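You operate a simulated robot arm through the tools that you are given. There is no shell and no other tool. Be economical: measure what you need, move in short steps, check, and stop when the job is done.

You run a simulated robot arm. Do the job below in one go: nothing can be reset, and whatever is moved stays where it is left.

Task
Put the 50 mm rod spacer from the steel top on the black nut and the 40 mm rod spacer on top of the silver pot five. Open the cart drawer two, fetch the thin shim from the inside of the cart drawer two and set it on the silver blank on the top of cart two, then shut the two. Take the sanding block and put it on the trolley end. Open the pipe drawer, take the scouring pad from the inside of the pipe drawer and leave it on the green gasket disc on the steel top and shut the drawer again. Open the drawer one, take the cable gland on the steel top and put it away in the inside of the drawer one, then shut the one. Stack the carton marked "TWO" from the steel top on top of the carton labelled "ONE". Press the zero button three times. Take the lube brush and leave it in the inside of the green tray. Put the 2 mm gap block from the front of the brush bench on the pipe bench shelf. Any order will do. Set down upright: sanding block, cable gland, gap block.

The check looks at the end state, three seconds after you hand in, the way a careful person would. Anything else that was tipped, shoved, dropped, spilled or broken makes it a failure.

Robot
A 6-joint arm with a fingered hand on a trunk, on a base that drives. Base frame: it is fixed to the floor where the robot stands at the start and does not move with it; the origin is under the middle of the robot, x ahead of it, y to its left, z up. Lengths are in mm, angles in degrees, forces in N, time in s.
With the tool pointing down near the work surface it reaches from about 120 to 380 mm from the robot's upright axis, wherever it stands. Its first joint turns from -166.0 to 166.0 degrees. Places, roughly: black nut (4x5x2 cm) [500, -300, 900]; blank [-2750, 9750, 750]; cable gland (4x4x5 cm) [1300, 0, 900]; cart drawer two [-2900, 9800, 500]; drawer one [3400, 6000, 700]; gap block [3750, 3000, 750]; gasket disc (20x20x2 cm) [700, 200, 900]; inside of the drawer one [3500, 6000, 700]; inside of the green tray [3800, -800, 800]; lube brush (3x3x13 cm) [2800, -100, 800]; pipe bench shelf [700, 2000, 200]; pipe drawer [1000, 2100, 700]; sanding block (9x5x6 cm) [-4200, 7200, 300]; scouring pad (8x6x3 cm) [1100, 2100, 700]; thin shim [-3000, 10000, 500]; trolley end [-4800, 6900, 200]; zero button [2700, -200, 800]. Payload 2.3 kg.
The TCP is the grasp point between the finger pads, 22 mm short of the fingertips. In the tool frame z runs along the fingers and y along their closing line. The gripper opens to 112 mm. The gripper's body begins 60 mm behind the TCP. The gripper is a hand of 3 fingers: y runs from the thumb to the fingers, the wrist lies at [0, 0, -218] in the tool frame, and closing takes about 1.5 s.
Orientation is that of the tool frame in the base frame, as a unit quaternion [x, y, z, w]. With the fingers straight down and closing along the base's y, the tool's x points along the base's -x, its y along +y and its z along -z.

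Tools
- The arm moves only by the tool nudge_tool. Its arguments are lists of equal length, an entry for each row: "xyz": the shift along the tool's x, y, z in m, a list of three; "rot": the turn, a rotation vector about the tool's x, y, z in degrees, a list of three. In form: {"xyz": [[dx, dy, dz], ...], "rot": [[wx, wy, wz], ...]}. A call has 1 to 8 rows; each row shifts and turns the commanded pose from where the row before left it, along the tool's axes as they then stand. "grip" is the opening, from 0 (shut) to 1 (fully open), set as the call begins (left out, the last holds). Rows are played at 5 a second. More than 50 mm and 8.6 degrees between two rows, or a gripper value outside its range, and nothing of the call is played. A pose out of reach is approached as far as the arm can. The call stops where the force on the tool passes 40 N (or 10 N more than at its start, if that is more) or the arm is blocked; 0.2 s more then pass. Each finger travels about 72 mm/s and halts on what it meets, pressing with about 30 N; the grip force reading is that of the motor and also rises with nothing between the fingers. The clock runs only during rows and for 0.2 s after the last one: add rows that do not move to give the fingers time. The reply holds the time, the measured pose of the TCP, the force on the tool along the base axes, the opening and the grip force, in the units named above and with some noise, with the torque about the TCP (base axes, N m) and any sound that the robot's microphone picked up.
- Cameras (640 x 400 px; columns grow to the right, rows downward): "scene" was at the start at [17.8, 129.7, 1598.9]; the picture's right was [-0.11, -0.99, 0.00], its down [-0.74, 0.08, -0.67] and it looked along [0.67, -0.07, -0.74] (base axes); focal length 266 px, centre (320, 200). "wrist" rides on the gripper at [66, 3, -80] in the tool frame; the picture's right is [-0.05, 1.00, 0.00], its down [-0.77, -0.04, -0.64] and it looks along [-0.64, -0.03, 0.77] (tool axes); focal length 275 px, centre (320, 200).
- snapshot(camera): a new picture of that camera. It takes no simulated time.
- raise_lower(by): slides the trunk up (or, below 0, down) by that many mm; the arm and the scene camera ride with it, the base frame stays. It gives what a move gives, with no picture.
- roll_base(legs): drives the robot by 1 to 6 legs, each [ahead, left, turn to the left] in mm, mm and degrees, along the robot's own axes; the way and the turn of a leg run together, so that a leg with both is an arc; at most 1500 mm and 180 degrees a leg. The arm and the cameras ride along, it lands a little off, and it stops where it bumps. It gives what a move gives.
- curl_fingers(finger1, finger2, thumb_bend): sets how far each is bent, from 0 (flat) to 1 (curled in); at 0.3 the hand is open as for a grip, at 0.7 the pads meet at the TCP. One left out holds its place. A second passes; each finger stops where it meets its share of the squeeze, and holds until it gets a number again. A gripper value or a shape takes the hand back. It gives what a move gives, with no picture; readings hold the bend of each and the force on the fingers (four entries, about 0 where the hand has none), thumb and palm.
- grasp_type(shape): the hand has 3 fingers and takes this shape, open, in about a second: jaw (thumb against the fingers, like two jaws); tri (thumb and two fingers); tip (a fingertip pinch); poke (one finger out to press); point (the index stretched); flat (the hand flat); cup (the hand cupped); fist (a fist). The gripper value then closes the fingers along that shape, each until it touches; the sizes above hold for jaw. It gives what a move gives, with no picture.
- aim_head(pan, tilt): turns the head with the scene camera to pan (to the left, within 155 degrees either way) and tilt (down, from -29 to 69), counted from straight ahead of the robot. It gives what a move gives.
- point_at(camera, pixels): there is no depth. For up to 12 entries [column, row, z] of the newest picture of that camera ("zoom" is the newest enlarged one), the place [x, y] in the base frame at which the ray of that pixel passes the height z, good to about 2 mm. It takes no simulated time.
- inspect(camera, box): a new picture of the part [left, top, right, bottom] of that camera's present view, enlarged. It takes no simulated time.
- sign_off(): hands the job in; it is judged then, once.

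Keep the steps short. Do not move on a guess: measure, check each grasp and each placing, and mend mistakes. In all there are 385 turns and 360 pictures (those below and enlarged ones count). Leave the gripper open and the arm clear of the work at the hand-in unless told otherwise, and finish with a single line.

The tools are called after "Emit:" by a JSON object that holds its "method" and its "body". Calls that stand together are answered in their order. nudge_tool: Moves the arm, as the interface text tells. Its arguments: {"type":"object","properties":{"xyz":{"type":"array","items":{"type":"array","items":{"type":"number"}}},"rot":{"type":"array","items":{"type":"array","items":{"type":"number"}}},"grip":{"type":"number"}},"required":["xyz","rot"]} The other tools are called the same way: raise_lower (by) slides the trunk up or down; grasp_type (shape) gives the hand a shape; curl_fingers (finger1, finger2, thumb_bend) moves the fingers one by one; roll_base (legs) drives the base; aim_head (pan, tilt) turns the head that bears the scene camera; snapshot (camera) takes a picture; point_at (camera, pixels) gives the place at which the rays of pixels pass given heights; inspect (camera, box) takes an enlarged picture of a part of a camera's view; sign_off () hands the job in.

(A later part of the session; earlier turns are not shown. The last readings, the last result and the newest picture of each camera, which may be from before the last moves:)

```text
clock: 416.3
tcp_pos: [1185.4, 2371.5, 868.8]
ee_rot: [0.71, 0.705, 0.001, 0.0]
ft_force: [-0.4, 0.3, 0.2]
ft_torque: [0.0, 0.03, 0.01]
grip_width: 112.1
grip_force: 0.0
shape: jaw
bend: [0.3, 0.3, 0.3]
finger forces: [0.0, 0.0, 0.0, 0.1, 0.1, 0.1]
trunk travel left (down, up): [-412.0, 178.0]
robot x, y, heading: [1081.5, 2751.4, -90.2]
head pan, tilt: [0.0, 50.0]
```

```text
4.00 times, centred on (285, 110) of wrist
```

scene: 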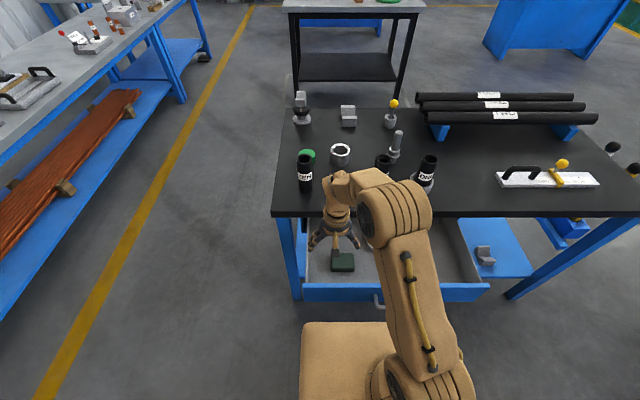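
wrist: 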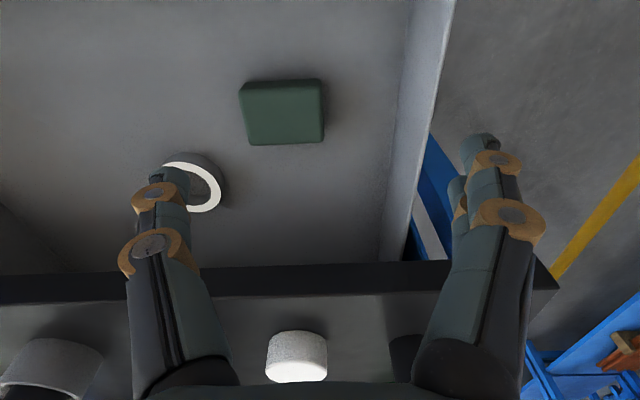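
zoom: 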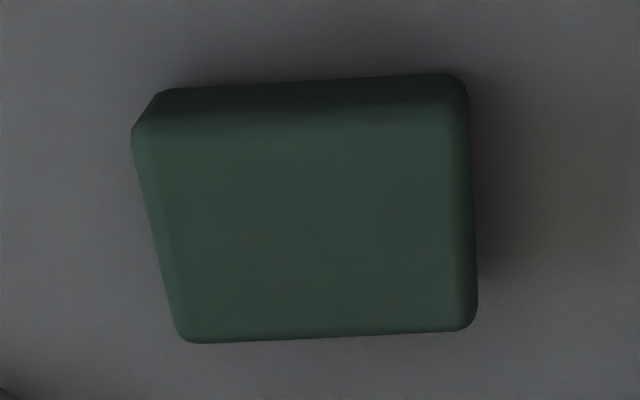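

Emit:
{"method": "point_at", "body": {"camera": "wrist", "pixels": [[283.8, 116, 690], [283.8, 116, 710], [239.5, 92, 700], [322, 85, 700], [323.7, 141, 700], [251, 145, 700]]}}

Emit:
{"method": "point_at", "body": {"camera": "scene", "pixels": [[343, 262, 690], [343, 262, 710], [350, 284, 750], [350, 284, 735], [303, 284, 750], [350, 302, 680]]}}

```text
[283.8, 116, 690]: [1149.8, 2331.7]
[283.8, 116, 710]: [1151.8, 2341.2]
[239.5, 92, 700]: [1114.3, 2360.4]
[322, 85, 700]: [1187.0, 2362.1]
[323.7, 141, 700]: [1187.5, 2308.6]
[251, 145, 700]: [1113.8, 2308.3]
```

```text
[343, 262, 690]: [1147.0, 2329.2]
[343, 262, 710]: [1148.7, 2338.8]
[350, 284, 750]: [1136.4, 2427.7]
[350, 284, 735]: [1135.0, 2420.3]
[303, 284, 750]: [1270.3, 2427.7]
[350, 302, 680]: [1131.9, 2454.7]
```

Pad centre (1150,2335), 75×55 mm. Move above it and descend to about TCP 705.

Emit:
{"method": "nudge_tool", "body": {"xyz": [[-0.02, -0.0175, 0.01], [-0.02, -0.0175, 0.02], [0, 0, 0.04], [0, 0, 0.04], [0, 0, 0.03], [0, 0, 0.02], [0, 0, 0]], "rot": [[0, 0, 0], [0, 0, 0], [0, 0, 0], [0, 0, 0], [0, 0, 0], [0, 0, 0], [0, 0, 0]]}}

Emit:
{"method": "snapshot", "body": {"camera": "wrist"}}

Emit:
{"method": "inspect", "body": {"camera": "scene", "box": [300, 215, 400, 300]}}

```text
clock: 417.9
tcp_pos: [1151.6, 2332.0, 709.0]
ee_rot: [0.709, 0.705, 0.0, 0.0]
ft_force: [0.0, 0.0, 0.1]
ft_torque: [0.03, 0.01, -0.02]
grip_width: 111.9
grip_force: 0.0
shape: jaw
bend: [0.3, 0.3, 0.3]
finger forces: [0.1, 0.1, 0.0, 0.0, 0.0, 0.0]
trunk travel left (down, up): [-412.0, 178.0]
robot x, y, heading: [1088.0, 2749.1, -89.9]
head pan, tilt: [0.0, 50.0]
```

```text
167 pictures are left
```

wrist: 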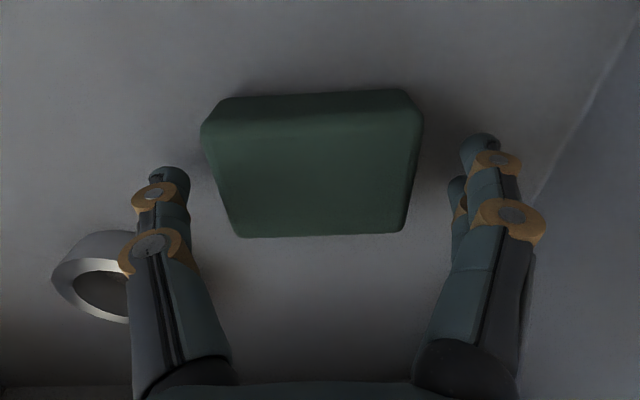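

```text
4.71 times, centred on (350, 258) of scene
```

zoom: 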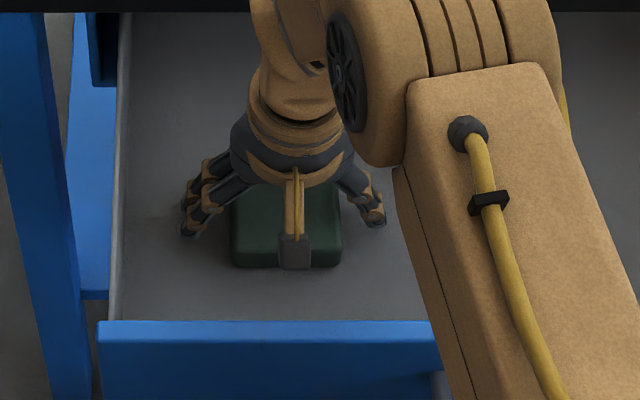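

Centred. Lower 14 mm more watching force, then close.

Emit:
{"method": "nudge_tool", "body": {"xyz": [[0, 0, 0.005], [0, 0, 0.005], [0, 0, 0.004], [0, 0, 0]], "rot": [[0, 0, 0], [0, 0, 0], [0, 0, 0], [0, 0, 0]]}}

Emit:
{"method": "nudge_tool", "body": {"xyz": [[0, 0, 0], [0, 0, 0], [0, 0, 0], [0, 0, 0], [0, 0, 0], [0, 0, 0]], "rot": [[0, 0, 0], [0, 0, 0], [0, 0, 0], [0, 0, 0], [0, 0, 0], [0, 0, 0]], "grip": 0}}

Emit:
{"method": "nudge_tool", "body": {"xyz": [[0, 0, -0.02], [0, 0, -0.04], [0, 0, -0.04], [0, 0, -0.04], [0, 0, -0.03], [0, 0, 0]], "rot": [[0, 0, 0], [0, 0, 0], [0, 0, 0], [0, 0, 0], [0, 0, 0], [0, 0, 0]]}}

Emit:
{"method": "snapshot", "body": {"camera": "wrist"}}

```text
clock: 418.9
tcp_pos: [1151.3, 2333.3, 698.2]
ee_rot: [0.71, 0.705, 0.0, 0.002]
ft_force: [-1.3, 0.9, 37.5]
ft_torque: [0.16, -0.23, 0.0]
grip_width: 111.5
grip_force: 0.0
shape: jaw
bend: [0.3, 0.3, 0.3]
finger forces: [11.6, 9.5, 0.0, 0.0, 17.3, 0.0]
trunk travel left (down, up): [-412.0, 178.0]
robot x, y, heading: [1082.7, 2747.6, -90.3]
head pan, tilt: [0.0, 50.0]
```

```text
clock: 419.3
tcp_pos: [1151.0, 2331.6, 701.2]
ee_rot: [0.709, 0.705, -0.004, 0.007]
ft_force: [-2.5, 1.8, 55.1]
ft_torque: [0.08, 0.0, 0.3]
grip_width: 72.4
grip_force: 29.7
shape: jaw
bend: [0.72, 0.72, 0.64]
finger forces: [25.4, 22.4, 0.1, 0.0, 40.7, 0.1]
trunk travel left (down, up): [-412.0, 178.0]
robot x, y, heading: [1082.7, 2753.2, -90.2]
head pan, tilt: [0.0, 50.0]
stopped in row 2: the force on the tool passed its limit (the readings are from after the stop); the commanded pose is now the measured one
```

```text
clock: 420.7
tcp_pos: [1151.0, 2332.5, 865.6]
ee_rot: [0.71, 0.705, 0.0, 0.001]
ft_force: [0.2, 0.5, 0.2]
ft_torque: [-0.01, 0.01, 0.0]
grip_width: 71.7
grip_force: 30.2
shape: jaw
bend: [0.71, 0.71, 0.67]
finger forces: [12.8, 12.8, 0.0, 0.1, 25.6, 0.1]
trunk travel left (down, up): [-412.0, 178.0]
robot x, y, heading: [1082.1, 2749.8, -90.0]
head pan, tilt: [0.0, 50.0]
```

```text
165 pictures are left
```

wrist: 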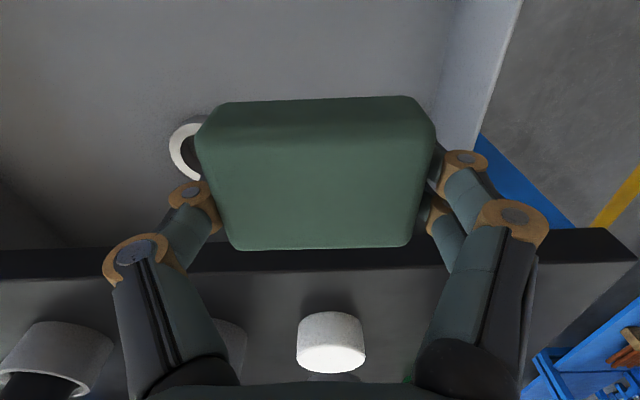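

Pad held. Raise the trunk and drive around to the left side of the steel table.

Emit:
{"method": "raise_lower", "body": {"by": 170}}

Emit:
{"method": "nudge_tool", "body": {"xyz": [[0.045, 0, 0], [0.045, 0, 0], [0, 0, 0]], "rot": [[0, 0, 0], [0, 0, 0], [0, 0, 0]]}}

Emit:
{"method": "roll_base", "body": {"legs": [[0, 780, 0], [1300, 0, 0], [650, 0, 0], [0, -1160, 0]]}}

Emit:
{"method": "snapshot", "body": {"camera": "scene"}}

```text
clock: 422.6
tcp_pos: [1150.2, 2330.2, 1034.7]
ee_rot: [0.71, 0.704, 0.0, 0.002]
ft_force: [0.1, -0.2, -0.6]
ft_torque: [-0.02, 0.0, -0.02]
grip_width: 71.7
grip_force: 30.1
shape: jaw
bend: [0.71, 0.71, 0.67]
finger forces: [12.8, 12.8, 0.0, 0.0, 25.7, 0.0]
trunk travel left (down, up): [-582.0, 8.0]
robot x, y, heading: [1081.2, 2751.5, -90.1]
head pan, tilt: [0.0, 50.0]
```

```text
clock: 423.4
tcp_pos: [1151.1, 2420.9, 1034.4]
ee_rot: [0.71, 0.704, 0.0, 0.001]
ft_force: [-0.5, -0.2, -0.4]
ft_torque: [0.02, -0.04, -0.01]
grip_width: 71.6
grip_force: 30.3
shape: jaw
bend: [0.71, 0.71, 0.67]
finger forces: [12.9, 12.9, 0.1, 0.0, 25.7, 0.0]
trunk travel left (down, up): [-582.0, 8.0]
robot x, y, heading: [1081.0, 2750.6, -89.9]
head pan, tilt: [0.0, 50.0]
```

```text
clock: 442.5
tcp_pos: [749.8, 477.9, 1034.7]
ee_rot: [0.714, 0.7, 0.0, 0.001]
ft_force: [-0.5, -0.6, -0.5]
ft_torque: [0.0, -0.01, -0.03]
grip_width: 71.7
grip_force: 30.0
shape: jaw
bend: [0.71, 0.71, 0.67]
finger forces: [12.8, 13.0, 0.1, 0.1, 25.7, 0.1]
trunk travel left (down, up): [-582.0, 8.0]
robot x, y, heading: [689.2, 809.5, -90.6]
head pan, tilt: [0.0, 50.0]
```

```text
164 pictures are left
```

scene: 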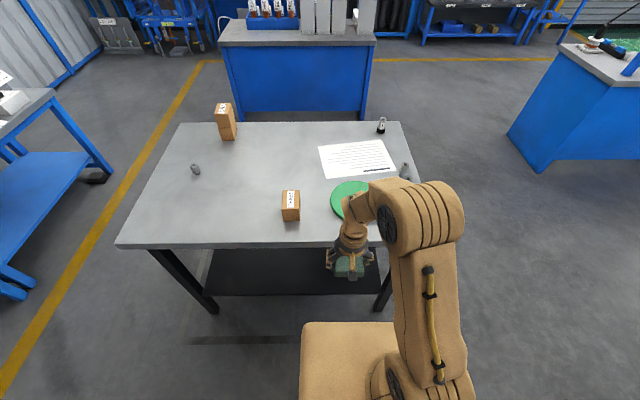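

Drive 195 ahead to the table and look at the disc.

Emit:
{"method": "roll_base", "body": {"legs": [[195, 0, 0]]}}

Emit:
{"method": "snapshot", "body": {"camera": "scene"}}

Emit:
{"method": "snapshot", "body": {"camera": "wrist"}}

```text
clock: 444.1
tcp_pos: [748.7, 282.5, 1034.9]
ee_rot: [0.713, 0.701, 0.0, 0.001]
ft_force: [-0.2, 0.1, -0.5]
ft_torque: [-0.01, 0.01, 0.0]
grip_width: 71.7
grip_force: 29.9
shape: jaw
bend: [0.71, 0.71, 0.67]
finger forces: [12.8, 12.9, 0.1, 0.0, 25.7, 0.0]
trunk travel left (down, up): [-582.0, 8.0]
robot x, y, heading: [682.7, 612.3, -90.7]
head pan, tilt: [0.0, 50.0]
```

```text
163 pictures are left
```

scene: 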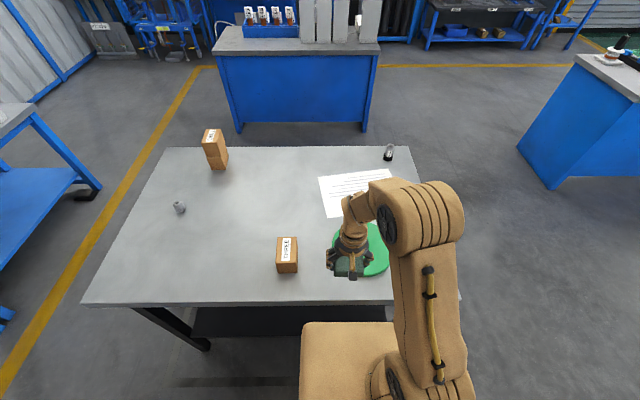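

```text
162 pictures are left
```

wrist: 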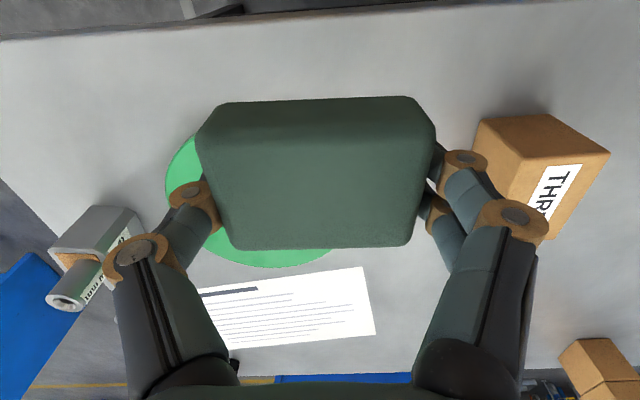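

Emit:
{"method": "point_at", "body": {"camera": "wrist", "pixels": [[166, 188, 900], [268, 268, 900], [190, 137, 900], [332, 248, 900]]}}

Emit:
{"method": "point_at", "body": {"camera": "scene", "pixels": [[390, 258, 900], [365, 277, 900], [375, 225, 900], [333, 241, 900]]}}

```text
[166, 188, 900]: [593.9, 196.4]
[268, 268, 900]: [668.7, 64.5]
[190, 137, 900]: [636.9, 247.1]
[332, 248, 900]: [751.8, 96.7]
```

```text
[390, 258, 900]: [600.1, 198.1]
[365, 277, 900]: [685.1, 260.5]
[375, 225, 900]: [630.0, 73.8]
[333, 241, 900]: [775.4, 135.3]
```

Disc centre ≈ (683,163). Move over it and lower to just above.

Emit:
{"method": "nudge_tool", "body": {"xyz": [[-0.04, -0.0215, 0], [-0.04, -0.0215, 0], [-0.04, -0.0215, 0], [0, 0, 0.04], [0, 0, 0.04], [0, 0, 0.01], [0, 0, 0]], "rot": [[0, 0, 0], [0, 0, 0], [0, 0, 0], [0, 0, 0], [0, 0, 0], [0, 0, 0], [0, 0, 0]]}}

Emit:
{"method": "snapshot", "body": {"camera": "wrist"}}

Emit:
{"method": "inspect", "body": {"camera": "scene", "box": [300, 190, 440, 300]}}

```text
clock: 445.6
tcp_pos: [682.0, 163.8, 943.6]
ee_rot: [0.714, 0.701, 0.0, 0.001]
ft_force: [-0.9, 0.3, -0.4]
ft_torque: [0.02, -0.02, 0.01]
grip_width: 71.6
grip_force: 29.9
shape: jaw
bend: [0.71, 0.71, 0.67]
finger forces: [12.7, 12.9, 0.0, 0.0, 25.6, 0.0]
trunk travel left (down, up): [-582.0, 8.0]
robot x, y, heading: [686.6, 614.1, -90.9]
head pan, tilt: [0.0, 50.0]
```

```text
161 pictures are left
```

wrist: 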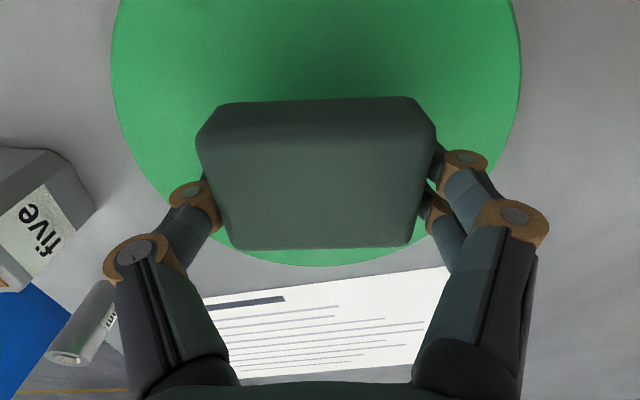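

```text
3.64 times, centred on (370, 245) of scene
```

zoom: 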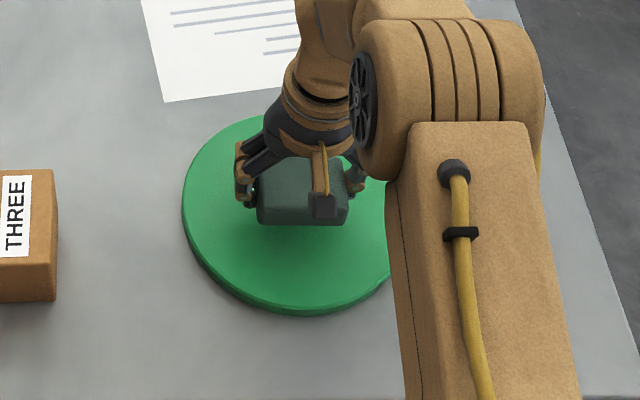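

Over the disc. Lower to contact.

Emit:
{"method": "nudge_tool", "body": {"xyz": [[0, 0, 0.004], [0, 0, 0.004], [0, 0, 0.002], [0, 0, 0]], "rot": [[0, 0, 0], [0, 0, 0], [0, 0, 0], [0, 0, 0]]}}

Emit:
{"method": "nudge_tool", "body": {"xyz": [[0, 0, 0.002], [0, 0, 0.002], [0, 0, 0]], "rot": [[0, 0, 0], [0, 0, 0], [0, 0, 0]]}}

```text
clock: 446.6
tcp_pos: [681.9, 163.7, 934.9]
ee_rot: [0.713, 0.701, -0.001, 0.001]
ft_force: [-0.2, 0.2, -0.4]
ft_torque: [-0.01, 0.01, -0.03]
grip_width: 71.7
grip_force: 30.5
shape: jaw
bend: [0.71, 0.71, 0.67]
finger forces: [12.7, 12.9, 0.1, 0.0, 25.7, 0.0]
trunk travel left (down, up): [-582.0, 8.0]
robot x, y, heading: [682.3, 615.1, -90.8]
head pan, tilt: [0.0, 50.0]
```

```text
clock: 447.4
tcp_pos: [682.2, 162.8, 930.8]
ee_rot: [0.714, 0.701, -0.001, 0.002]
ft_force: [-0.3, -0.2, -0.4]
ft_torque: [0.02, 0.03, 0.02]
grip_width: 71.6
grip_force: 30.2
shape: jaw
bend: [0.71, 0.71, 0.67]
finger forces: [12.7, 12.9, 0.1, 0.0, 25.7, 0.0]
trunk travel left (down, up): [-582.0, 8.0]
robot x, y, heading: [682.3, 612.2, -90.7]
head pan, tilt: [0.0, 50.0]
```

Emit:
{"method": "nudge_tool", "body": {"xyz": [[0, 0, 0.002], [0, 0, 0.002], [0, 0, 0.002], [0, 0, 0]], "rot": [[0, 0, 0], [0, 0, 0], [0, 0, 0], [0, 0, 0]]}}

Emit:
{"method": "nudge_tool", "body": {"xyz": [[0, 0, 0.002], [0, 0, 0.002], [0, 0, 0]], "rot": [[0, 0, 0], [0, 0, 0], [0, 0, 0]]}}

```text
clock: 448.4
tcp_pos: [681.6, 163.5, 925.5]
ee_rot: [0.713, 0.701, 0.0, 0.001]
ft_force: [0.1, 0.3, -0.3]
ft_torque: [-0.04, -0.01, 0.02]
grip_width: 71.6
grip_force: 30.1
shape: jaw
bend: [0.71, 0.71, 0.67]
finger forces: [12.7, 12.9, 0.1, 0.0, 25.5, 0.1]
trunk travel left (down, up): [-582.0, 8.0]
robot x, y, heading: [684.1, 608.9, -90.6]
head pan, tilt: [0.0, 50.0]
```

```text
clock: 449.2
tcp_pos: [681.9, 163.2, 920.5]
ee_rot: [0.713, 0.701, 0.0, 0.002]
ft_force: [0.2, 0.0, -0.9]
ft_torque: [-0.02, 0.0, 0.02]
grip_width: 71.7
grip_force: 29.7
shape: jaw
bend: [0.71, 0.71, 0.67]
finger forces: [12.8, 12.9, 0.0, 0.0, 25.6, 0.0]
trunk travel left (down, up): [-582.0, 8.0]
robot x, y, heading: [682.7, 610.9, -90.9]
head pan, tilt: [0.0, 50.0]
```

Emit:
{"method": "nudge_tool", "body": {"xyz": [[0, 0, 0.0015], [0, 0, 0.0015], [0, 0, 0]], "rot": [[0, 0, 0], [0, 0, 0], [0, 0, 0]]}}

Emit:
{"method": "nudge_tool", "body": {"xyz": [[0, 0, 0.0015], [0, 0, 0.0015], [0, 0, 0]], "rot": [[0, 0, 0], [0, 0, 0], [0, 0, 0]]}}

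Emit:
{"method": "inspect", "body": {"camera": "scene", "box": [330, 210, 410, 280]}}

```text
clock: 450.1
tcp_pos: [681.9, 163.3, 918.2]
ee_rot: [0.713, 0.701, -0.001, 0.001]
ft_force: [-0.1, -0.5, 2.0]
ft_torque: [0.02, -0.06, -0.02]
grip_width: 71.6
grip_force: 30.1
shape: jaw
bend: [0.71, 0.71, 0.67]
finger forces: [13.1, 14.0, 0.1, 0.1, 25.5, 0.1]
trunk travel left (down, up): [-582.0, 8.0]
robot x, y, heading: [683.7, 610.3, -90.9]
head pan, tilt: [0.0, 50.0]
```

```text
clock: 450.9
tcp_pos: [681.4, 164.5, 916.7]
ee_rot: [0.713, 0.701, -0.003, 0.004]
ft_force: [-0.2, -10.3, 37.2]
ft_torque: [-0.15, -0.41, -0.24]
grip_width: 71.3
grip_force: 30.2
shape: jaw
bend: [0.71, 0.71, 0.67]
finger forces: [25.1, 23.7, 0.1, 0.1, 37.5, 0.1]
trunk travel left (down, up): [-582.0, 8.0]
robot x, y, heading: [683.2, 612.3, -90.7]
head pan, tilt: [0.0, 50.0]
```

```text
5.71 times, centred on (370, 245) of scene
```

zoom: 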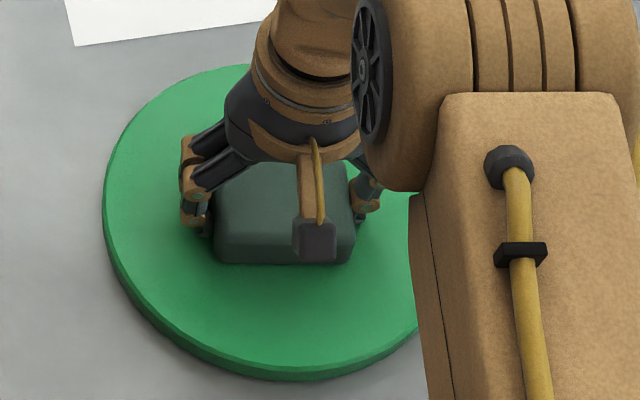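

On the disc. Ease off 3 mm, release, lift.

Emit:
{"method": "nudge_tool", "body": {"xyz": [[0, 0, -0.003], [0, 0, 0]], "rot": [[0, 0, 0], [0, 0, 0]]}}

Emit:
{"method": "nudge_tool", "body": {"xyz": [[0, 0, 0], [0, 0, 0], [0, 0, 0], [0, 0, -0.03], [0, 0, -0.04], [0, 0, -0.04], [0.02, 0, -0.03], [0.04, 0, 0]], "rot": [[0, 0, 0], [0, 0, 0], [0, 0, 0], [0, 0, 0], [0, 0, 0], [0, 0, 0], [0, 0, 0], [0, 0, 0]], "grip": 1}}

Emit:
{"method": "snapshot", "body": {"camera": "scene"}}

```text
clock: 451.4
tcp_pos: [682.2, 165.4, 918.0]
ee_rot: [0.713, 0.701, 0.0, 0.001]
ft_force: [-1.0, -1.7, 14.4]
ft_torque: [-0.08, -0.36, -0.05]
grip_width: 71.4
grip_force: 30.1
shape: jaw
bend: [0.71, 0.71, 0.67]
finger forces: [16.9, 20.6, 0.0, 0.1, 29.4, 0.0]
trunk travel left (down, up): [-582.0, 8.0]
robot x, y, heading: [685.6, 613.3, -90.6]
head pan, tilt: [0.0, 50.0]
```

```text
clock: 453.2
tcp_pos: [682.8, 224.9, 1059.1]
ee_rot: [0.713, 0.701, 0.0, 0.001]
ft_force: [0.1, -0.5, -0.5]
ft_torque: [-0.01, -0.01, 0.0]
grip_width: 112.0
grip_force: 0.0
shape: jaw
bend: [0.3, 0.3, 0.3]
finger forces: [0.1, 0.0, 0.1, 0.0, 0.0, 0.0]
trunk travel left (down, up): [-582.0, 8.0]
robot x, y, heading: [681.5, 613.0, -90.7]
head pan, tilt: [0.0, 50.0]
```

```text
158 pictures are left
```

scene: 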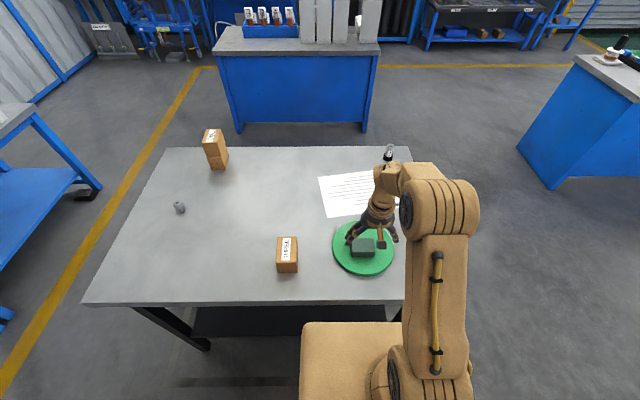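

Pad rests on the disc. Now return to close the pipe drawer: back out, around, and face it.

Emit:
{"method": "roll_base", "body": {"legs": [[-200, 0, 0], [0, 1190, 0], [-1400, 0, 0], [-580, 0, 0], [0, -850, 0]]}}

Emit:
{"method": "raise_lower", "body": {"by": -200}}

Emit:
{"method": "snapshot", "body": {"camera": "scene"}}

Emit:
{"method": "snapshot", "body": {"camera": "wrist"}}

```text
clock: 474.1
tcp_pos: [1036.5, 2395.3, 1059.9]
ee_rot: [0.71, 0.704, -0.001, 0.001]
ft_force: [0.4, 0.0, 0.2]
ft_torque: [-0.01, 0.02, 0.0]
grip_width: 112.0
grip_force: 0.1
shape: jaw
bend: [0.3, 0.3, 0.3]
finger forces: [0.0, 0.0, 0.0, 0.1, 0.0, 0.0]
trunk travel left (down, up): [-582.0, 8.0]
robot x, y, heading: [1032.4, 2782.8, -90.1]
head pan, tilt: [0.0, 50.0]
```

```text
clock: 476.3
tcp_pos: [1035.2, 2394.4, 858.3]
ee_rot: [0.71, 0.704, 0.0, 0.001]
ft_force: [-0.5, 0.1, 0.0]
ft_torque: [0.02, -0.03, 0.01]
grip_width: 112.2
grip_force: 0.1
shape: jaw
bend: [0.3, 0.3, 0.3]
finger forces: [0.1, 0.1, 0.1, 0.0, 0.1, 0.1]
trunk travel left (down, up): [-382.0, 208.0]
robot x, y, heading: [1034.7, 2782.5, -90.3]
head pan, tilt: [0.0, 50.0]
```

```text
157 pictures are left
```

scene: 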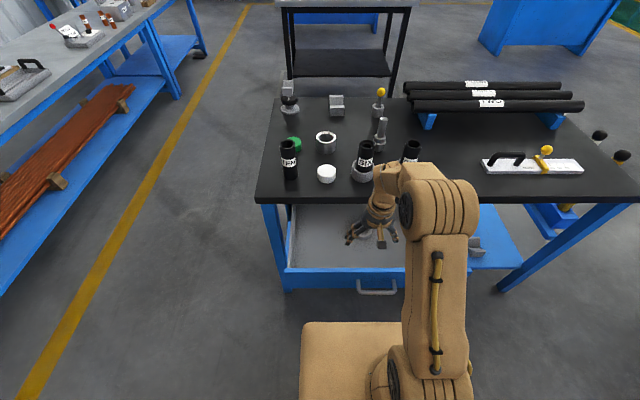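

```text
156 pictures are left
```

wrist: 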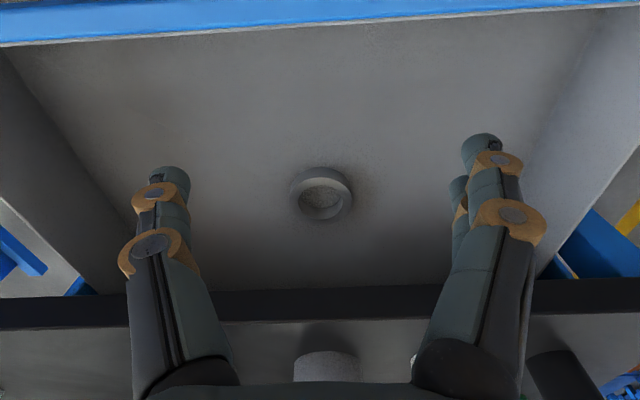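

Emit:
{"method": "point_at", "body": {"camera": "scene", "pixels": [[377, 291, 723], [358, 291, 723], [396, 291, 723]]}}

Emit:
{"method": "roll_base", "body": {"legs": [[-150, 0, 0]]}}

Emit:
{"method": "nudge_tool", "body": {"xyz": [[0, -0.005, 0.04], [0, -0.005, 0.04], [0, -0.005, 0.04], [0, 0, 0.02], [0, 0, 0], [0, 0, 0], [0, 0, 0]], "rot": [[0, 0, 0], [0, 0, 0], [0, 0, 0], [0, 0, 0], [0, 0, 0], [0, 0, 0], [0, 0, 0]], "grip": 0}}

Emit:
{"method": "snapshot", "body": {"camera": "scene"}}

Emit:
{"method": "snapshot", "body": {"camera": "wrist"}}

```text
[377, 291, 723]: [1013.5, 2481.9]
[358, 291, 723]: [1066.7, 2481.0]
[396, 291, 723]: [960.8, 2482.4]
```

```text
clock: 477.7
tcp_pos: [1037.1, 2545.2, 858.7]
ee_rot: [0.71, 0.704, -0.001, 0.002]
ft_force: [-0.9, 0.1, -0.8]
ft_torque: [-0.02, -0.02, -0.02]
grip_width: 112.1
grip_force: 0.1
shape: jaw
bend: [0.3, 0.3, 0.3]
finger forces: [0.0, 0.1, 0.1, 0.1, 0.0, 0.0]
trunk travel left (down, up): [-382.0, 208.0]
robot x, y, heading: [1035.4, 2933.5, -90.4]
head pan, tilt: [0.0, 50.0]
```

```text
clock: 479.3
tcp_pos: [1021.0, 2543.5, 718.6]
ee_rot: [0.71, 0.704, 0.0, 0.002]
ft_force: [-0.1, -0.1, -0.1]
ft_torque: [-0.01, -0.02, -0.02]
grip_width: 0.2
grip_force: 30.3
shape: jaw
bend: [0.68, 0.68, 0.76]
finger forces: [0.0, 0.0, 0.0, 0.0, 0.1, 0.0]
trunk travel left (down, up): [-382.0, 208.0]
robot x, y, heading: [1032.5, 2934.6, -90.1]
head pan, tilt: [0.0, 50.0]
```

```text
155 pictures are left
```

scene: 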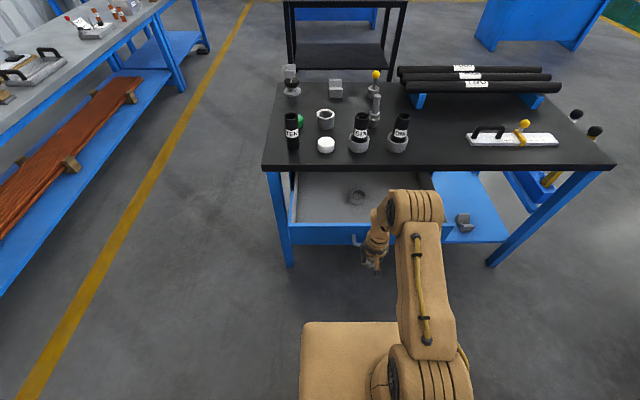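

```text
154 pictures are left
```

wrist: 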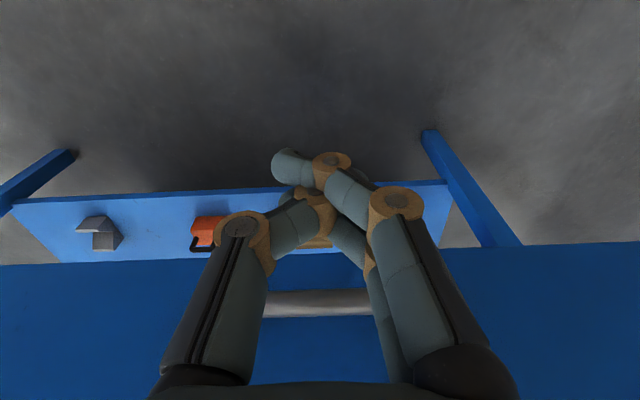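

Fist is in front of the bar. Push by rolling ahead, first 220.

Emit:
{"method": "roll_base", "body": {"legs": [[220, 0, 0]]}}

Emit:
{"method": "snapshot", "body": {"camera": "scene"}}

Emit:
{"method": "snapshot", "body": {"camera": "wrist"}}

```text
clock: 481.0
tcp_pos: [1022.3, 2320.4, 718.6]
ee_rot: [0.71, 0.704, 0.001, 0.002]
ft_force: [0.0, -0.5, -0.1]
ft_torque: [0.04, 0.02, 0.0]
grip_width: 0.2
grip_force: 29.8
shape: jaw
bend: [0.68, 0.68, 0.76]
finger forces: [0.1, 0.0, 0.0, 0.0, 0.1, 0.0]
trunk travel left (down, up): [-382.0, 208.0]
robot x, y, heading: [1034.5, 2711.5, -89.9]
head pan, tilt: [0.0, 50.0]
```

```text
153 pictures are left
```

scene: 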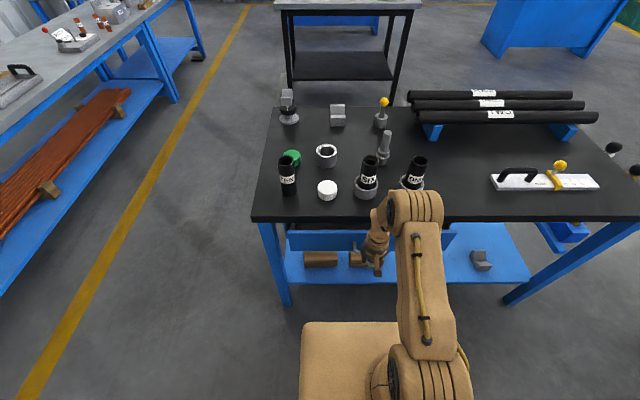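

```text
152 pictures are left
```

wrist: 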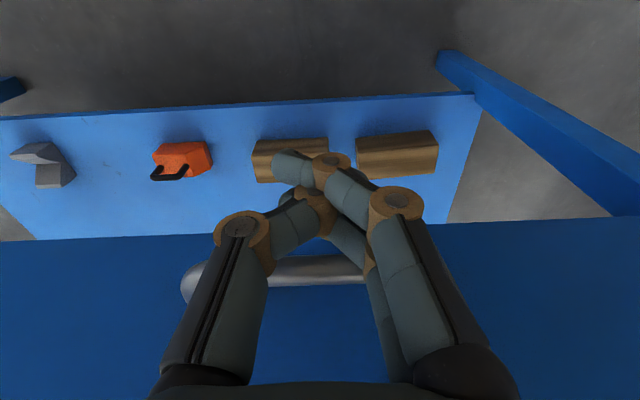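

Nearly shut. Push 60 mm more (it stops if blocked).

Emit:
{"method": "roll_base", "body": {"legs": [[60, 0, 0]]}}

Emit:
{"method": "inspect", "body": {"camera": "scene", "box": [250, 200, 450, 310]}}

Emit:
{"method": "snapshot", "body": {"camera": "wrist"}}

```text
clock: 482.0
tcp_pos: [1022.4, 2281.1, 717.0]
ee_rot: [0.712, 0.702, 0.01, -0.008]
ft_force: [0.4, 5.8, 2.1]
ft_torque: [-0.14, -0.05, 0.09]
grip_width: 0.2
grip_force: 29.7
shape: jaw
bend: [0.68, 0.68, 0.76]
finger forces: [0.1, 14.0, 0.0, 0.1, 0.0, 0.1]
trunk travel left (down, up): [-382.0, 208.0]
robot x, y, heading: [1032.0, 2662.4, -90.0]
head pan, tilt: [0.0, 50.0]
stopped in leg 1: the force on the tool passed its limit (the readings are from after the stop); the commanded pose is now the measured one
```

```text
3.20 times, centred on (350, 255) of scene
```

zoom: 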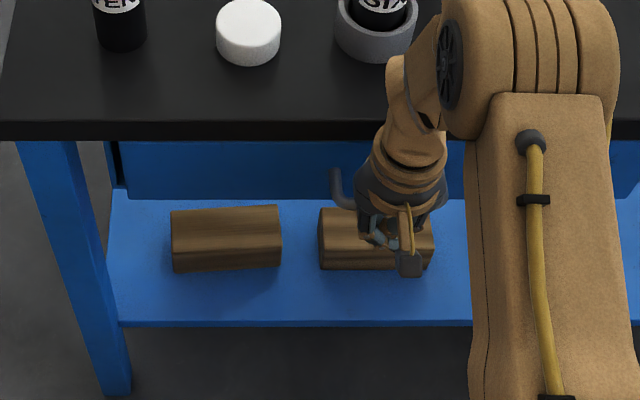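

```text
150 pictures are left
```

wrist: 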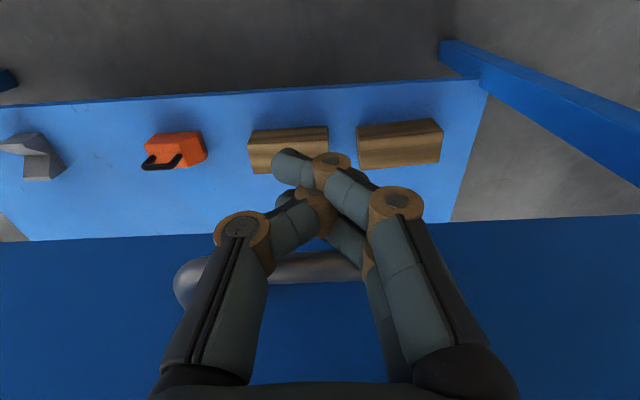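

The force stop means the drawer is shut. Now on to drawer one near (3400,6000): back off, to the aisle, and along +y.

Emit:
{"method": "roll_base", "body": {"legs": [[-100, 0, 0], [0, 1000, 0], [-1500, 0, 0], [-1500, 0, 0], [0, 0, 90]]}}

Emit:
{"method": "aim_head", "body": {"pan": 15, "tilt": 25}}

Emit:
{"method": "snapshot", "body": {"camera": "scene"}}

```text
clock: 505.8
tcp_pos: [2485.4, 5728.4, 715.3]
ee_rot: [0.017, 1.0, 0.002, -0.012]
ft_force: [-0.5, 0.9, 0.7]
ft_torque: [0.04, -0.03, -0.02]
grip_width: 0.0
grip_force: 30.3
shape: jaw
bend: [0.68, 0.68, 0.76]
finger forces: [0.0, 0.0, 0.0, 0.0, 0.1, 0.0]
trunk travel left (down, up): [-382.0, 208.0]
robot x, y, heading: [2101.2, 5750.6, -1.5]
head pan, tilt: [0.0, 50.0]
```

```text
clock: 506.7
tcp_pos: [2485.7, 5728.6, 716.5]
ee_rot: [0.018, 1.0, 0.002, -0.011]
ft_force: [0.5, -0.4, 0.4]
ft_torque: [0.01, 0.04, 0.0]
grip_width: 0.2
grip_force: 30.0
shape: jaw
bend: [0.68, 0.68, 0.76]
finger forces: [0.0, 0.1, 0.0, 0.0, 0.0, 0.0]
trunk travel left (down, up): [-382.0, 208.0]
robot x, y, heading: [2106.7, 5748.3, -1.7]
head pan, tilt: [15.0, 25.0]
```

```text
149 pictures are left
```

scene: 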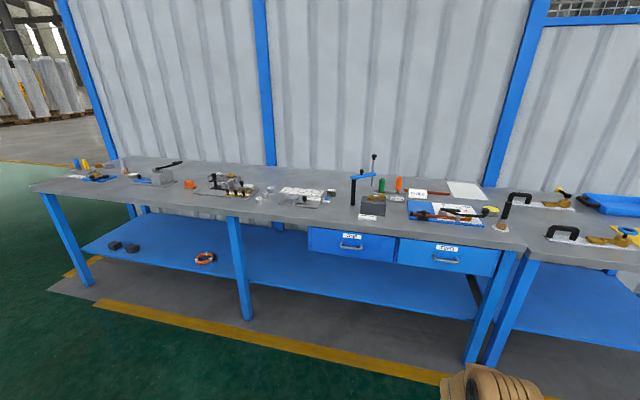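

Emit:
{"method": "inspect", "body": {"camera": "scene", "box": [300, 215, 510, 280]}}

Emit:
{"method": "point_at", "body": {"camera": "scene", "pixels": [[351, 246, 700], [446, 258, 700], [350, 232, 780], [525, 250, 780], [310, 240, 700], [395, 250, 700]]}}

```text
3.05 times, centred on (405, 248) of scene
```

zoom: 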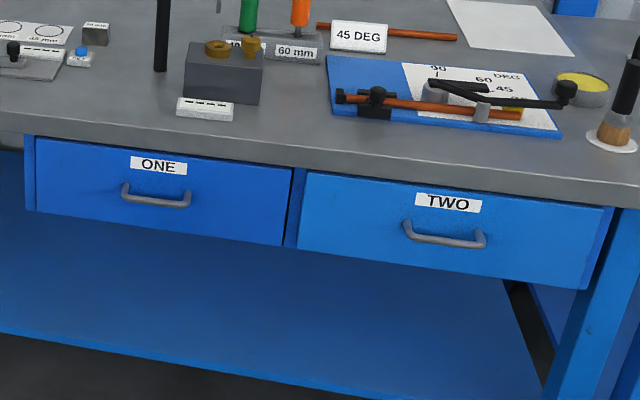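

```text
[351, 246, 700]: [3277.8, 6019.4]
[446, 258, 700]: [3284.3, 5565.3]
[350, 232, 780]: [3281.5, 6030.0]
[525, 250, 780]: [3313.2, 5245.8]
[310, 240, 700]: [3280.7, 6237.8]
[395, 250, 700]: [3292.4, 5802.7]
```

Drawer ONE is the left one; handle at about (3255,6019,700). Open the hand, turn it and tilt as before, and drive closer.

Emit:
{"method": "roll_base", "body": {"legs": [[0, 235, 1.6], [500, 0, 0]]}}

Emit:
{"method": "nudge_tool", "body": {"xyz": [[0, 0, -0.04], [0, 0, -0.04], [0, 0, -0.04], [0, 0, 0], [0, 0, 0], [0, 0, 0], [0, 0, 0], [0, 0, 0]], "rot": [[0, 1.4, 0], [0, 0, 0], [0, 0, 0], [0, 0, -8.4], [0, 0, -8.4], [0, 0, -8.4], [0, 0, -8.4], [0, 0, -8.4]], "grip": 1}}

Emit:
{"method": "nudge_tool", "body": {"xyz": [[0, 0, 0], [0, 0, 0], [0, 0, 0], [0, 0, 0], [0, 0, 0], [0, 0, 0], [0, 0, 0], [0, 0, 0]], "rot": [[0, 0, -8.4], [0, 0, -8.4], [0, 0, -8.4], [0, 0, -8.4], [0, 0, -8.4], [0, 0, -6], [7.5, 0, 0], [7.5, 0, 0]]}}

Emit:
{"method": "aim_head", "body": {"pan": 0, "tilt": 45}}

Emit:
{"method": "snapshot", "body": {"camera": "scene"}}

Emit:
{"method": "snapshot", "body": {"camera": "wrist"}}

```text
clock: 511.0
tcp_pos: [2990.1, 5978.8, 715.6]
ee_rot: [0.003, 1.0, 0.003, -0.011]
ft_force: [0.1, 0.1, 0.5]
ft_torque: [0.0, 0.0, 0.03]
grip_width: 0.1
grip_force: 30.1
shape: jaw
bend: [0.68, 0.68, 0.76]
finger forces: [0.0, 0.1, 0.0, 0.1, 0.0, 0.1]
trunk travel left (down, up): [-382.0, 208.0]
robot x, y, heading: [2607.5, 5988.8, 0.3]
head pan, tilt: [15.0, 25.0]
```

```text
clock: 512.8
tcp_pos: [2993.7, 5977.4, 835.9]
ee_rot: [-0.357, 0.934, 0.01, -0.022]
ft_force: [-0.3, 0.7, 0.7]
ft_torque: [-0.01, 0.0, -0.03]
grip_width: 112.1
grip_force: 0.1
shape: jaw
bend: [0.3, 0.3, 0.3]
finger forces: [0.0, 0.0, 0.0, 0.1, 0.1, 0.0]
trunk travel left (down, up): [-382.0, 208.0]
robot x, y, heading: [2607.3, 5984.1, 0.2]
head pan, tilt: [15.0, 25.0]
```

```text
clock: 514.6
tcp_pos: [2945.8, 6051.6, 797.5]
ee_rot: [-0.702, 0.706, -0.07, 0.066]
ft_force: [-0.3, -0.5, -1.0]
ft_torque: [0.01, 0.0, 0.01]
grip_width: 112.2
grip_force: 0.0
shape: jaw
bend: [0.3, 0.3, 0.3]
finger forces: [0.0, 0.1, 0.1, 0.0, 0.0, 0.1]
out of reach, approached as far as the arm can: row 4, 5, 6
trunk travel left (down, up): [-382.0, 208.0]
robot x, y, heading: [2605.9, 5983.1, 0.5]
head pan, tilt: [15.0, 25.0]
```

```text
clock: 515.4
tcp_pos: [2946.4, 6051.6, 798.9]
ee_rot: [-0.701, 0.706, -0.07, 0.067]
ft_force: [0.6, -0.5, -1.2]
ft_torque: [0.0, 0.0, 0.01]
grip_width: 111.8
grip_force: 0.1
shape: jaw
bend: [0.3, 0.3, 0.3]
finger forces: [0.0, 0.0, 0.0, 0.1, 0.0, 0.0]
trunk travel left (down, up): [-382.0, 208.0]
robot x, y, heading: [2604.8, 5982.1, 0.1]
head pan, tilt: [0.0, 45.0]
```

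```text
147 pictures are left
```

scene: 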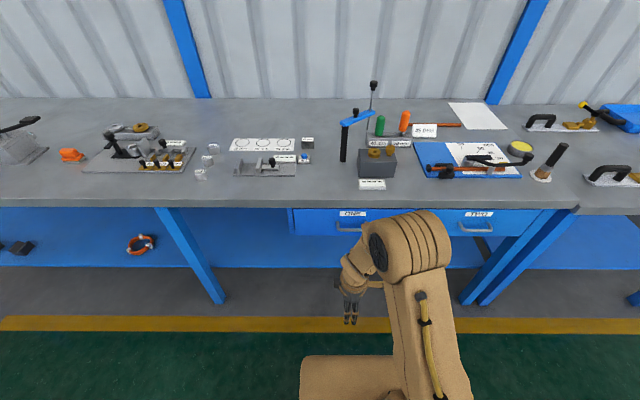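

```text
146 pictures are left
```

wrist: 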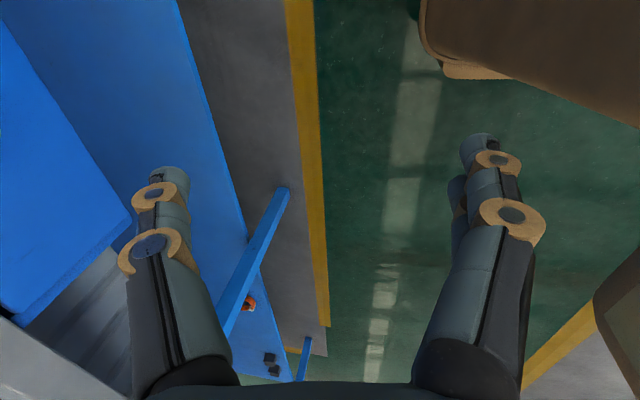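

Emit:
{"method": "inspect", "body": {"camera": "scene", "box": [290, 195, 390, 245]}}

Emit:
{"method": "point_at", "body": {"camera": "scene", "pixels": [[350, 230, 720], [350, 230, 700], [350, 230, 680], [338, 230, 700], [350, 207, 780], [350, 207, 760], [350, 235, 660]]}}

```text
6.40 times, centred on (340, 220) of scene
```

zoom: 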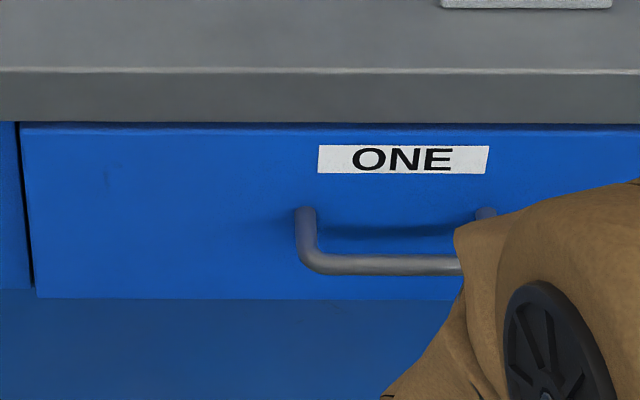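

```text
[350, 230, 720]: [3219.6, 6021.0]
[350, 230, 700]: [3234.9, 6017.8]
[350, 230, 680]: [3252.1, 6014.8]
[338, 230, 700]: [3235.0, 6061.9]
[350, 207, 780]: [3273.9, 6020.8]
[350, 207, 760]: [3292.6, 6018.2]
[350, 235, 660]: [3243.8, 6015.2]
```

Handle spans y≈5960–6065, centre ≈6012. Roll ahead 150 and view it from the wrist.

Emit:
{"method": "roll_base", "body": {"legs": [[150, 0, 0]]}}

Emit:
{"method": "nudge_tool", "body": {"xyz": [[0.02, -0.03, 0], [0.02, -0.03, 0], [0, 0, 0]], "rot": [[0, 0, 0], [0, 0, 0], [0, 0, 0]]}}

Emit:
{"method": "snapshot", "body": {"camera": "wrist"}}

Emit:
{"method": "snapshot", "body": {"camera": "scene"}}

```text
clock: 516.8
tcp_pos: [3097.4, 6054.6, 797.4]
ee_rot: [-0.702, 0.706, -0.07, 0.066]
ft_force: [-0.3, 0.4, 0.5]
ft_torque: [-0.02, 0.02, -0.05]
grip_width: 112.2
grip_force: 0.0
shape: jaw
bend: [0.3, 0.3, 0.3]
finger forces: [0.0, 0.0, 0.0, 0.0, 0.0, 0.0]
trunk travel left (down, up): [-382.0, 208.0]
robot x, y, heading: [2757.1, 5985.2, 0.4]
head pan, tilt: [0.0, 45.0]
```

```text
clock: 517.6
tcp_pos: [3152.5, 6015.6, 808.8]
ee_rot: [-0.701, 0.706, -0.075, 0.064]
ft_force: [-0.1, 0.1, -0.1]
ft_torque: [0.02, 0.0, 0.01]
grip_width: 112.1
grip_force: 0.1
shape: jaw
bend: [0.3, 0.3, 0.3]
finger forces: [0.1, 0.1, 0.1, 0.0, 0.1, 0.0]
out of reach, approached as far as the arm can: row 2
trunk travel left (down, up): [-382.0, 208.0]
robot x, y, heading: [2757.5, 5989.0, 0.1]
head pan, tilt: [0.0, 45.0]
```

```text
144 pictures are left
```

wrist: 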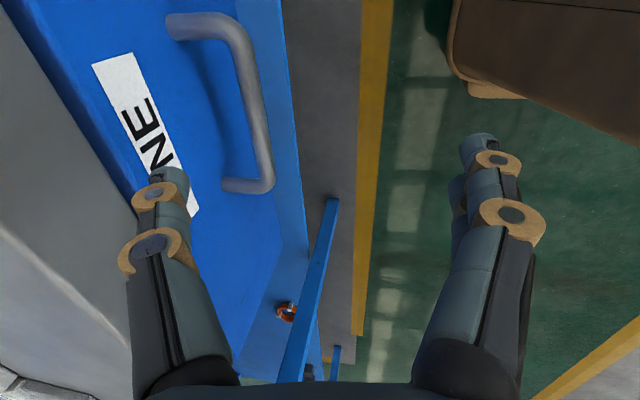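

```text
143 pictures are left
```

scene: 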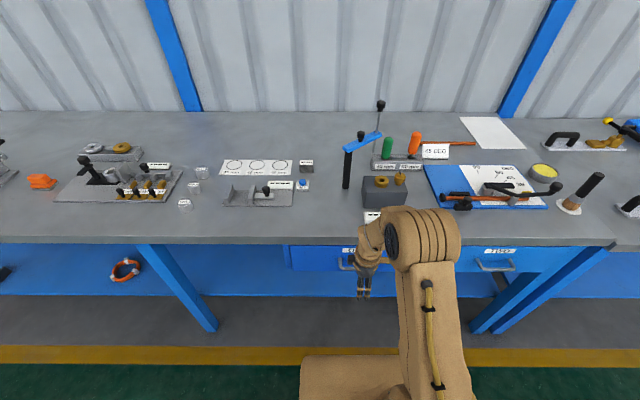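

Emit:
{"method": "inspect", "body": {"camera": "scene", "box": [320, 240, 380, 285]}}

Emit:
{"method": "inspect", "body": {"camera": "wrist", "box": [150, 0, 310, 220]}}

```text
8.89 times, centred on (350, 262) of scene
```

zoom: 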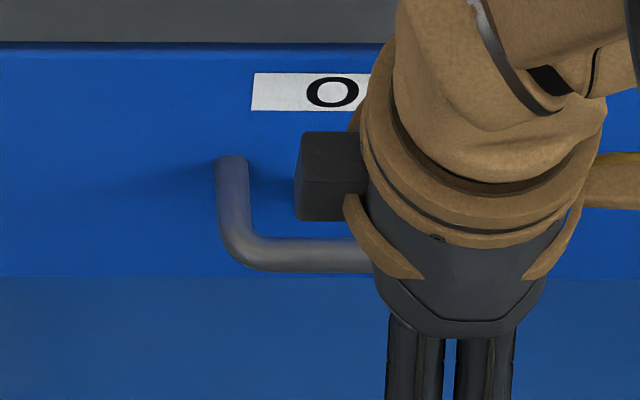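

```text
1.82 times, centred on (230, 110) of wrist
```

zoom: 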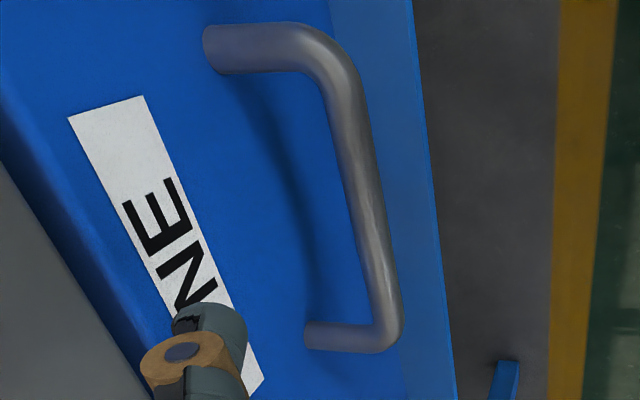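

Emit:
{"method": "point_at", "body": {"camera": "wrist", "pixels": [[265.5, 186, 720], [265.5, 186, 690], [265.5, 186, 660], [238, 30, 690], [238, 30, 660]]}}

Emit:
{"method": "point_at", "body": {"camera": "scene", "pixels": [[340.8, 268.3, 720], [340.8, 268.3, 690], [340.8, 268.3, 660], [345, 240, 760], [345, 245, 730]]}}

```text
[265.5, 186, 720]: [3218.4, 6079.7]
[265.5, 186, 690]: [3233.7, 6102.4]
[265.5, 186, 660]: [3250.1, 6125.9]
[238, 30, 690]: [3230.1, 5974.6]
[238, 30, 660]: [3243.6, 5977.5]
```

```text
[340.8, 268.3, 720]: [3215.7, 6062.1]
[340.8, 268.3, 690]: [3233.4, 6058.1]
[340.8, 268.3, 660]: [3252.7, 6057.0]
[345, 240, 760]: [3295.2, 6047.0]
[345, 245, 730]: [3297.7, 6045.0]
```

Bar ≈ (3204,6015,746). The thumb is nearly above the gap. Shift 6 mm further and lower 35 mm, then look.

Emit:
{"method": "nudge_tool", "body": {"xyz": [[0, -0.006, 0], [0, 0.0034, 0.0172], [0, 0.0034, 0.0172], [0, 0, 0]], "rot": [[0, 0, 0], [0, 0, 0], [0, 0, 0], [0, 0, 0]]}}

Emit:
{"method": "snapshot", "body": {"camera": "wrist"}}

```text
clock: 518.6
tcp_pos: [3158.2, 6016.8, 774.7]
ee_rot: [-0.702, 0.706, -0.071, 0.067]
ft_force: [-0.7, 0.1, 0.2]
ft_torque: [-0.03, 0.0, -0.01]
grip_width: 112.0
grip_force: 0.0
shape: jaw
bend: [0.3, 0.3, 0.3]
finger forces: [0.0, 0.1, 0.1, 0.0, 0.0, 0.0]
trunk travel left (down, up): [-382.0, 208.0]
robot x, y, heading: [2756.9, 5984.7, 0.1]
head pan, tilt: [0.0, 45.0]
```

```text
140 pictures are left
```

wrist: 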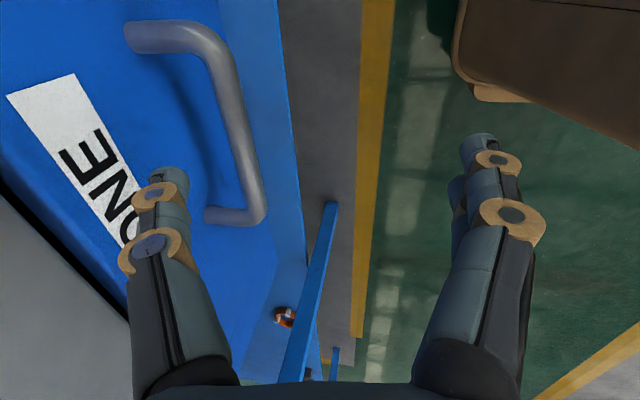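

Good alignment. Lower 38 mm more.

Emit:
{"method": "nudge_tool", "body": {"xyz": [[0, 0.003, 0.0172], [0, 0.003, 0.0172], [0, 0.0005, 0.003], [0, 0, 0]], "rot": [[0, 0, 0], [0, 0, 0], [0, 0, 0], [0, 0, 0]]}}

Emit:
{"method": "snapshot", "body": {"camera": "wrist"}}

```text
clock: 519.6
tcp_pos: [3158.2, 6016.6, 736.3]
ee_rot: [-0.702, 0.705, -0.07, 0.066]
ft_force: [0.2, 0.5, -1.1]
ft_torque: [0.02, -0.01, -0.01]
grip_width: 112.0
grip_force: 0.0
shape: jaw
bend: [0.3, 0.3, 0.3]
finger forces: [0.0, 0.1, 0.1, 0.0, 0.0, 0.1]
trunk travel left (down, up): [-382.0, 208.0]
robot x, y, heading: [2760.1, 5986.7, 0.3]
head pan, tilt: [0.0, 45.0]
```

```text
139 pictures are left
```

wrist: 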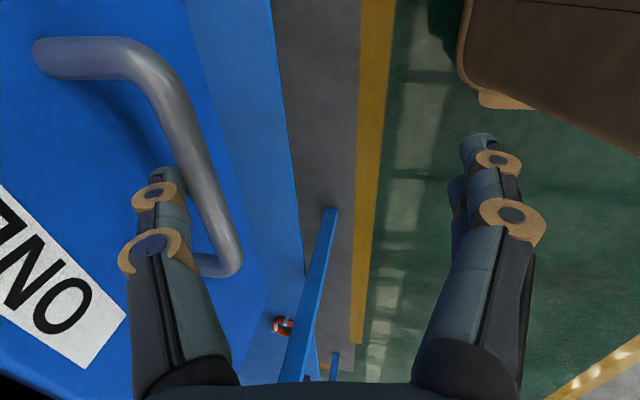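

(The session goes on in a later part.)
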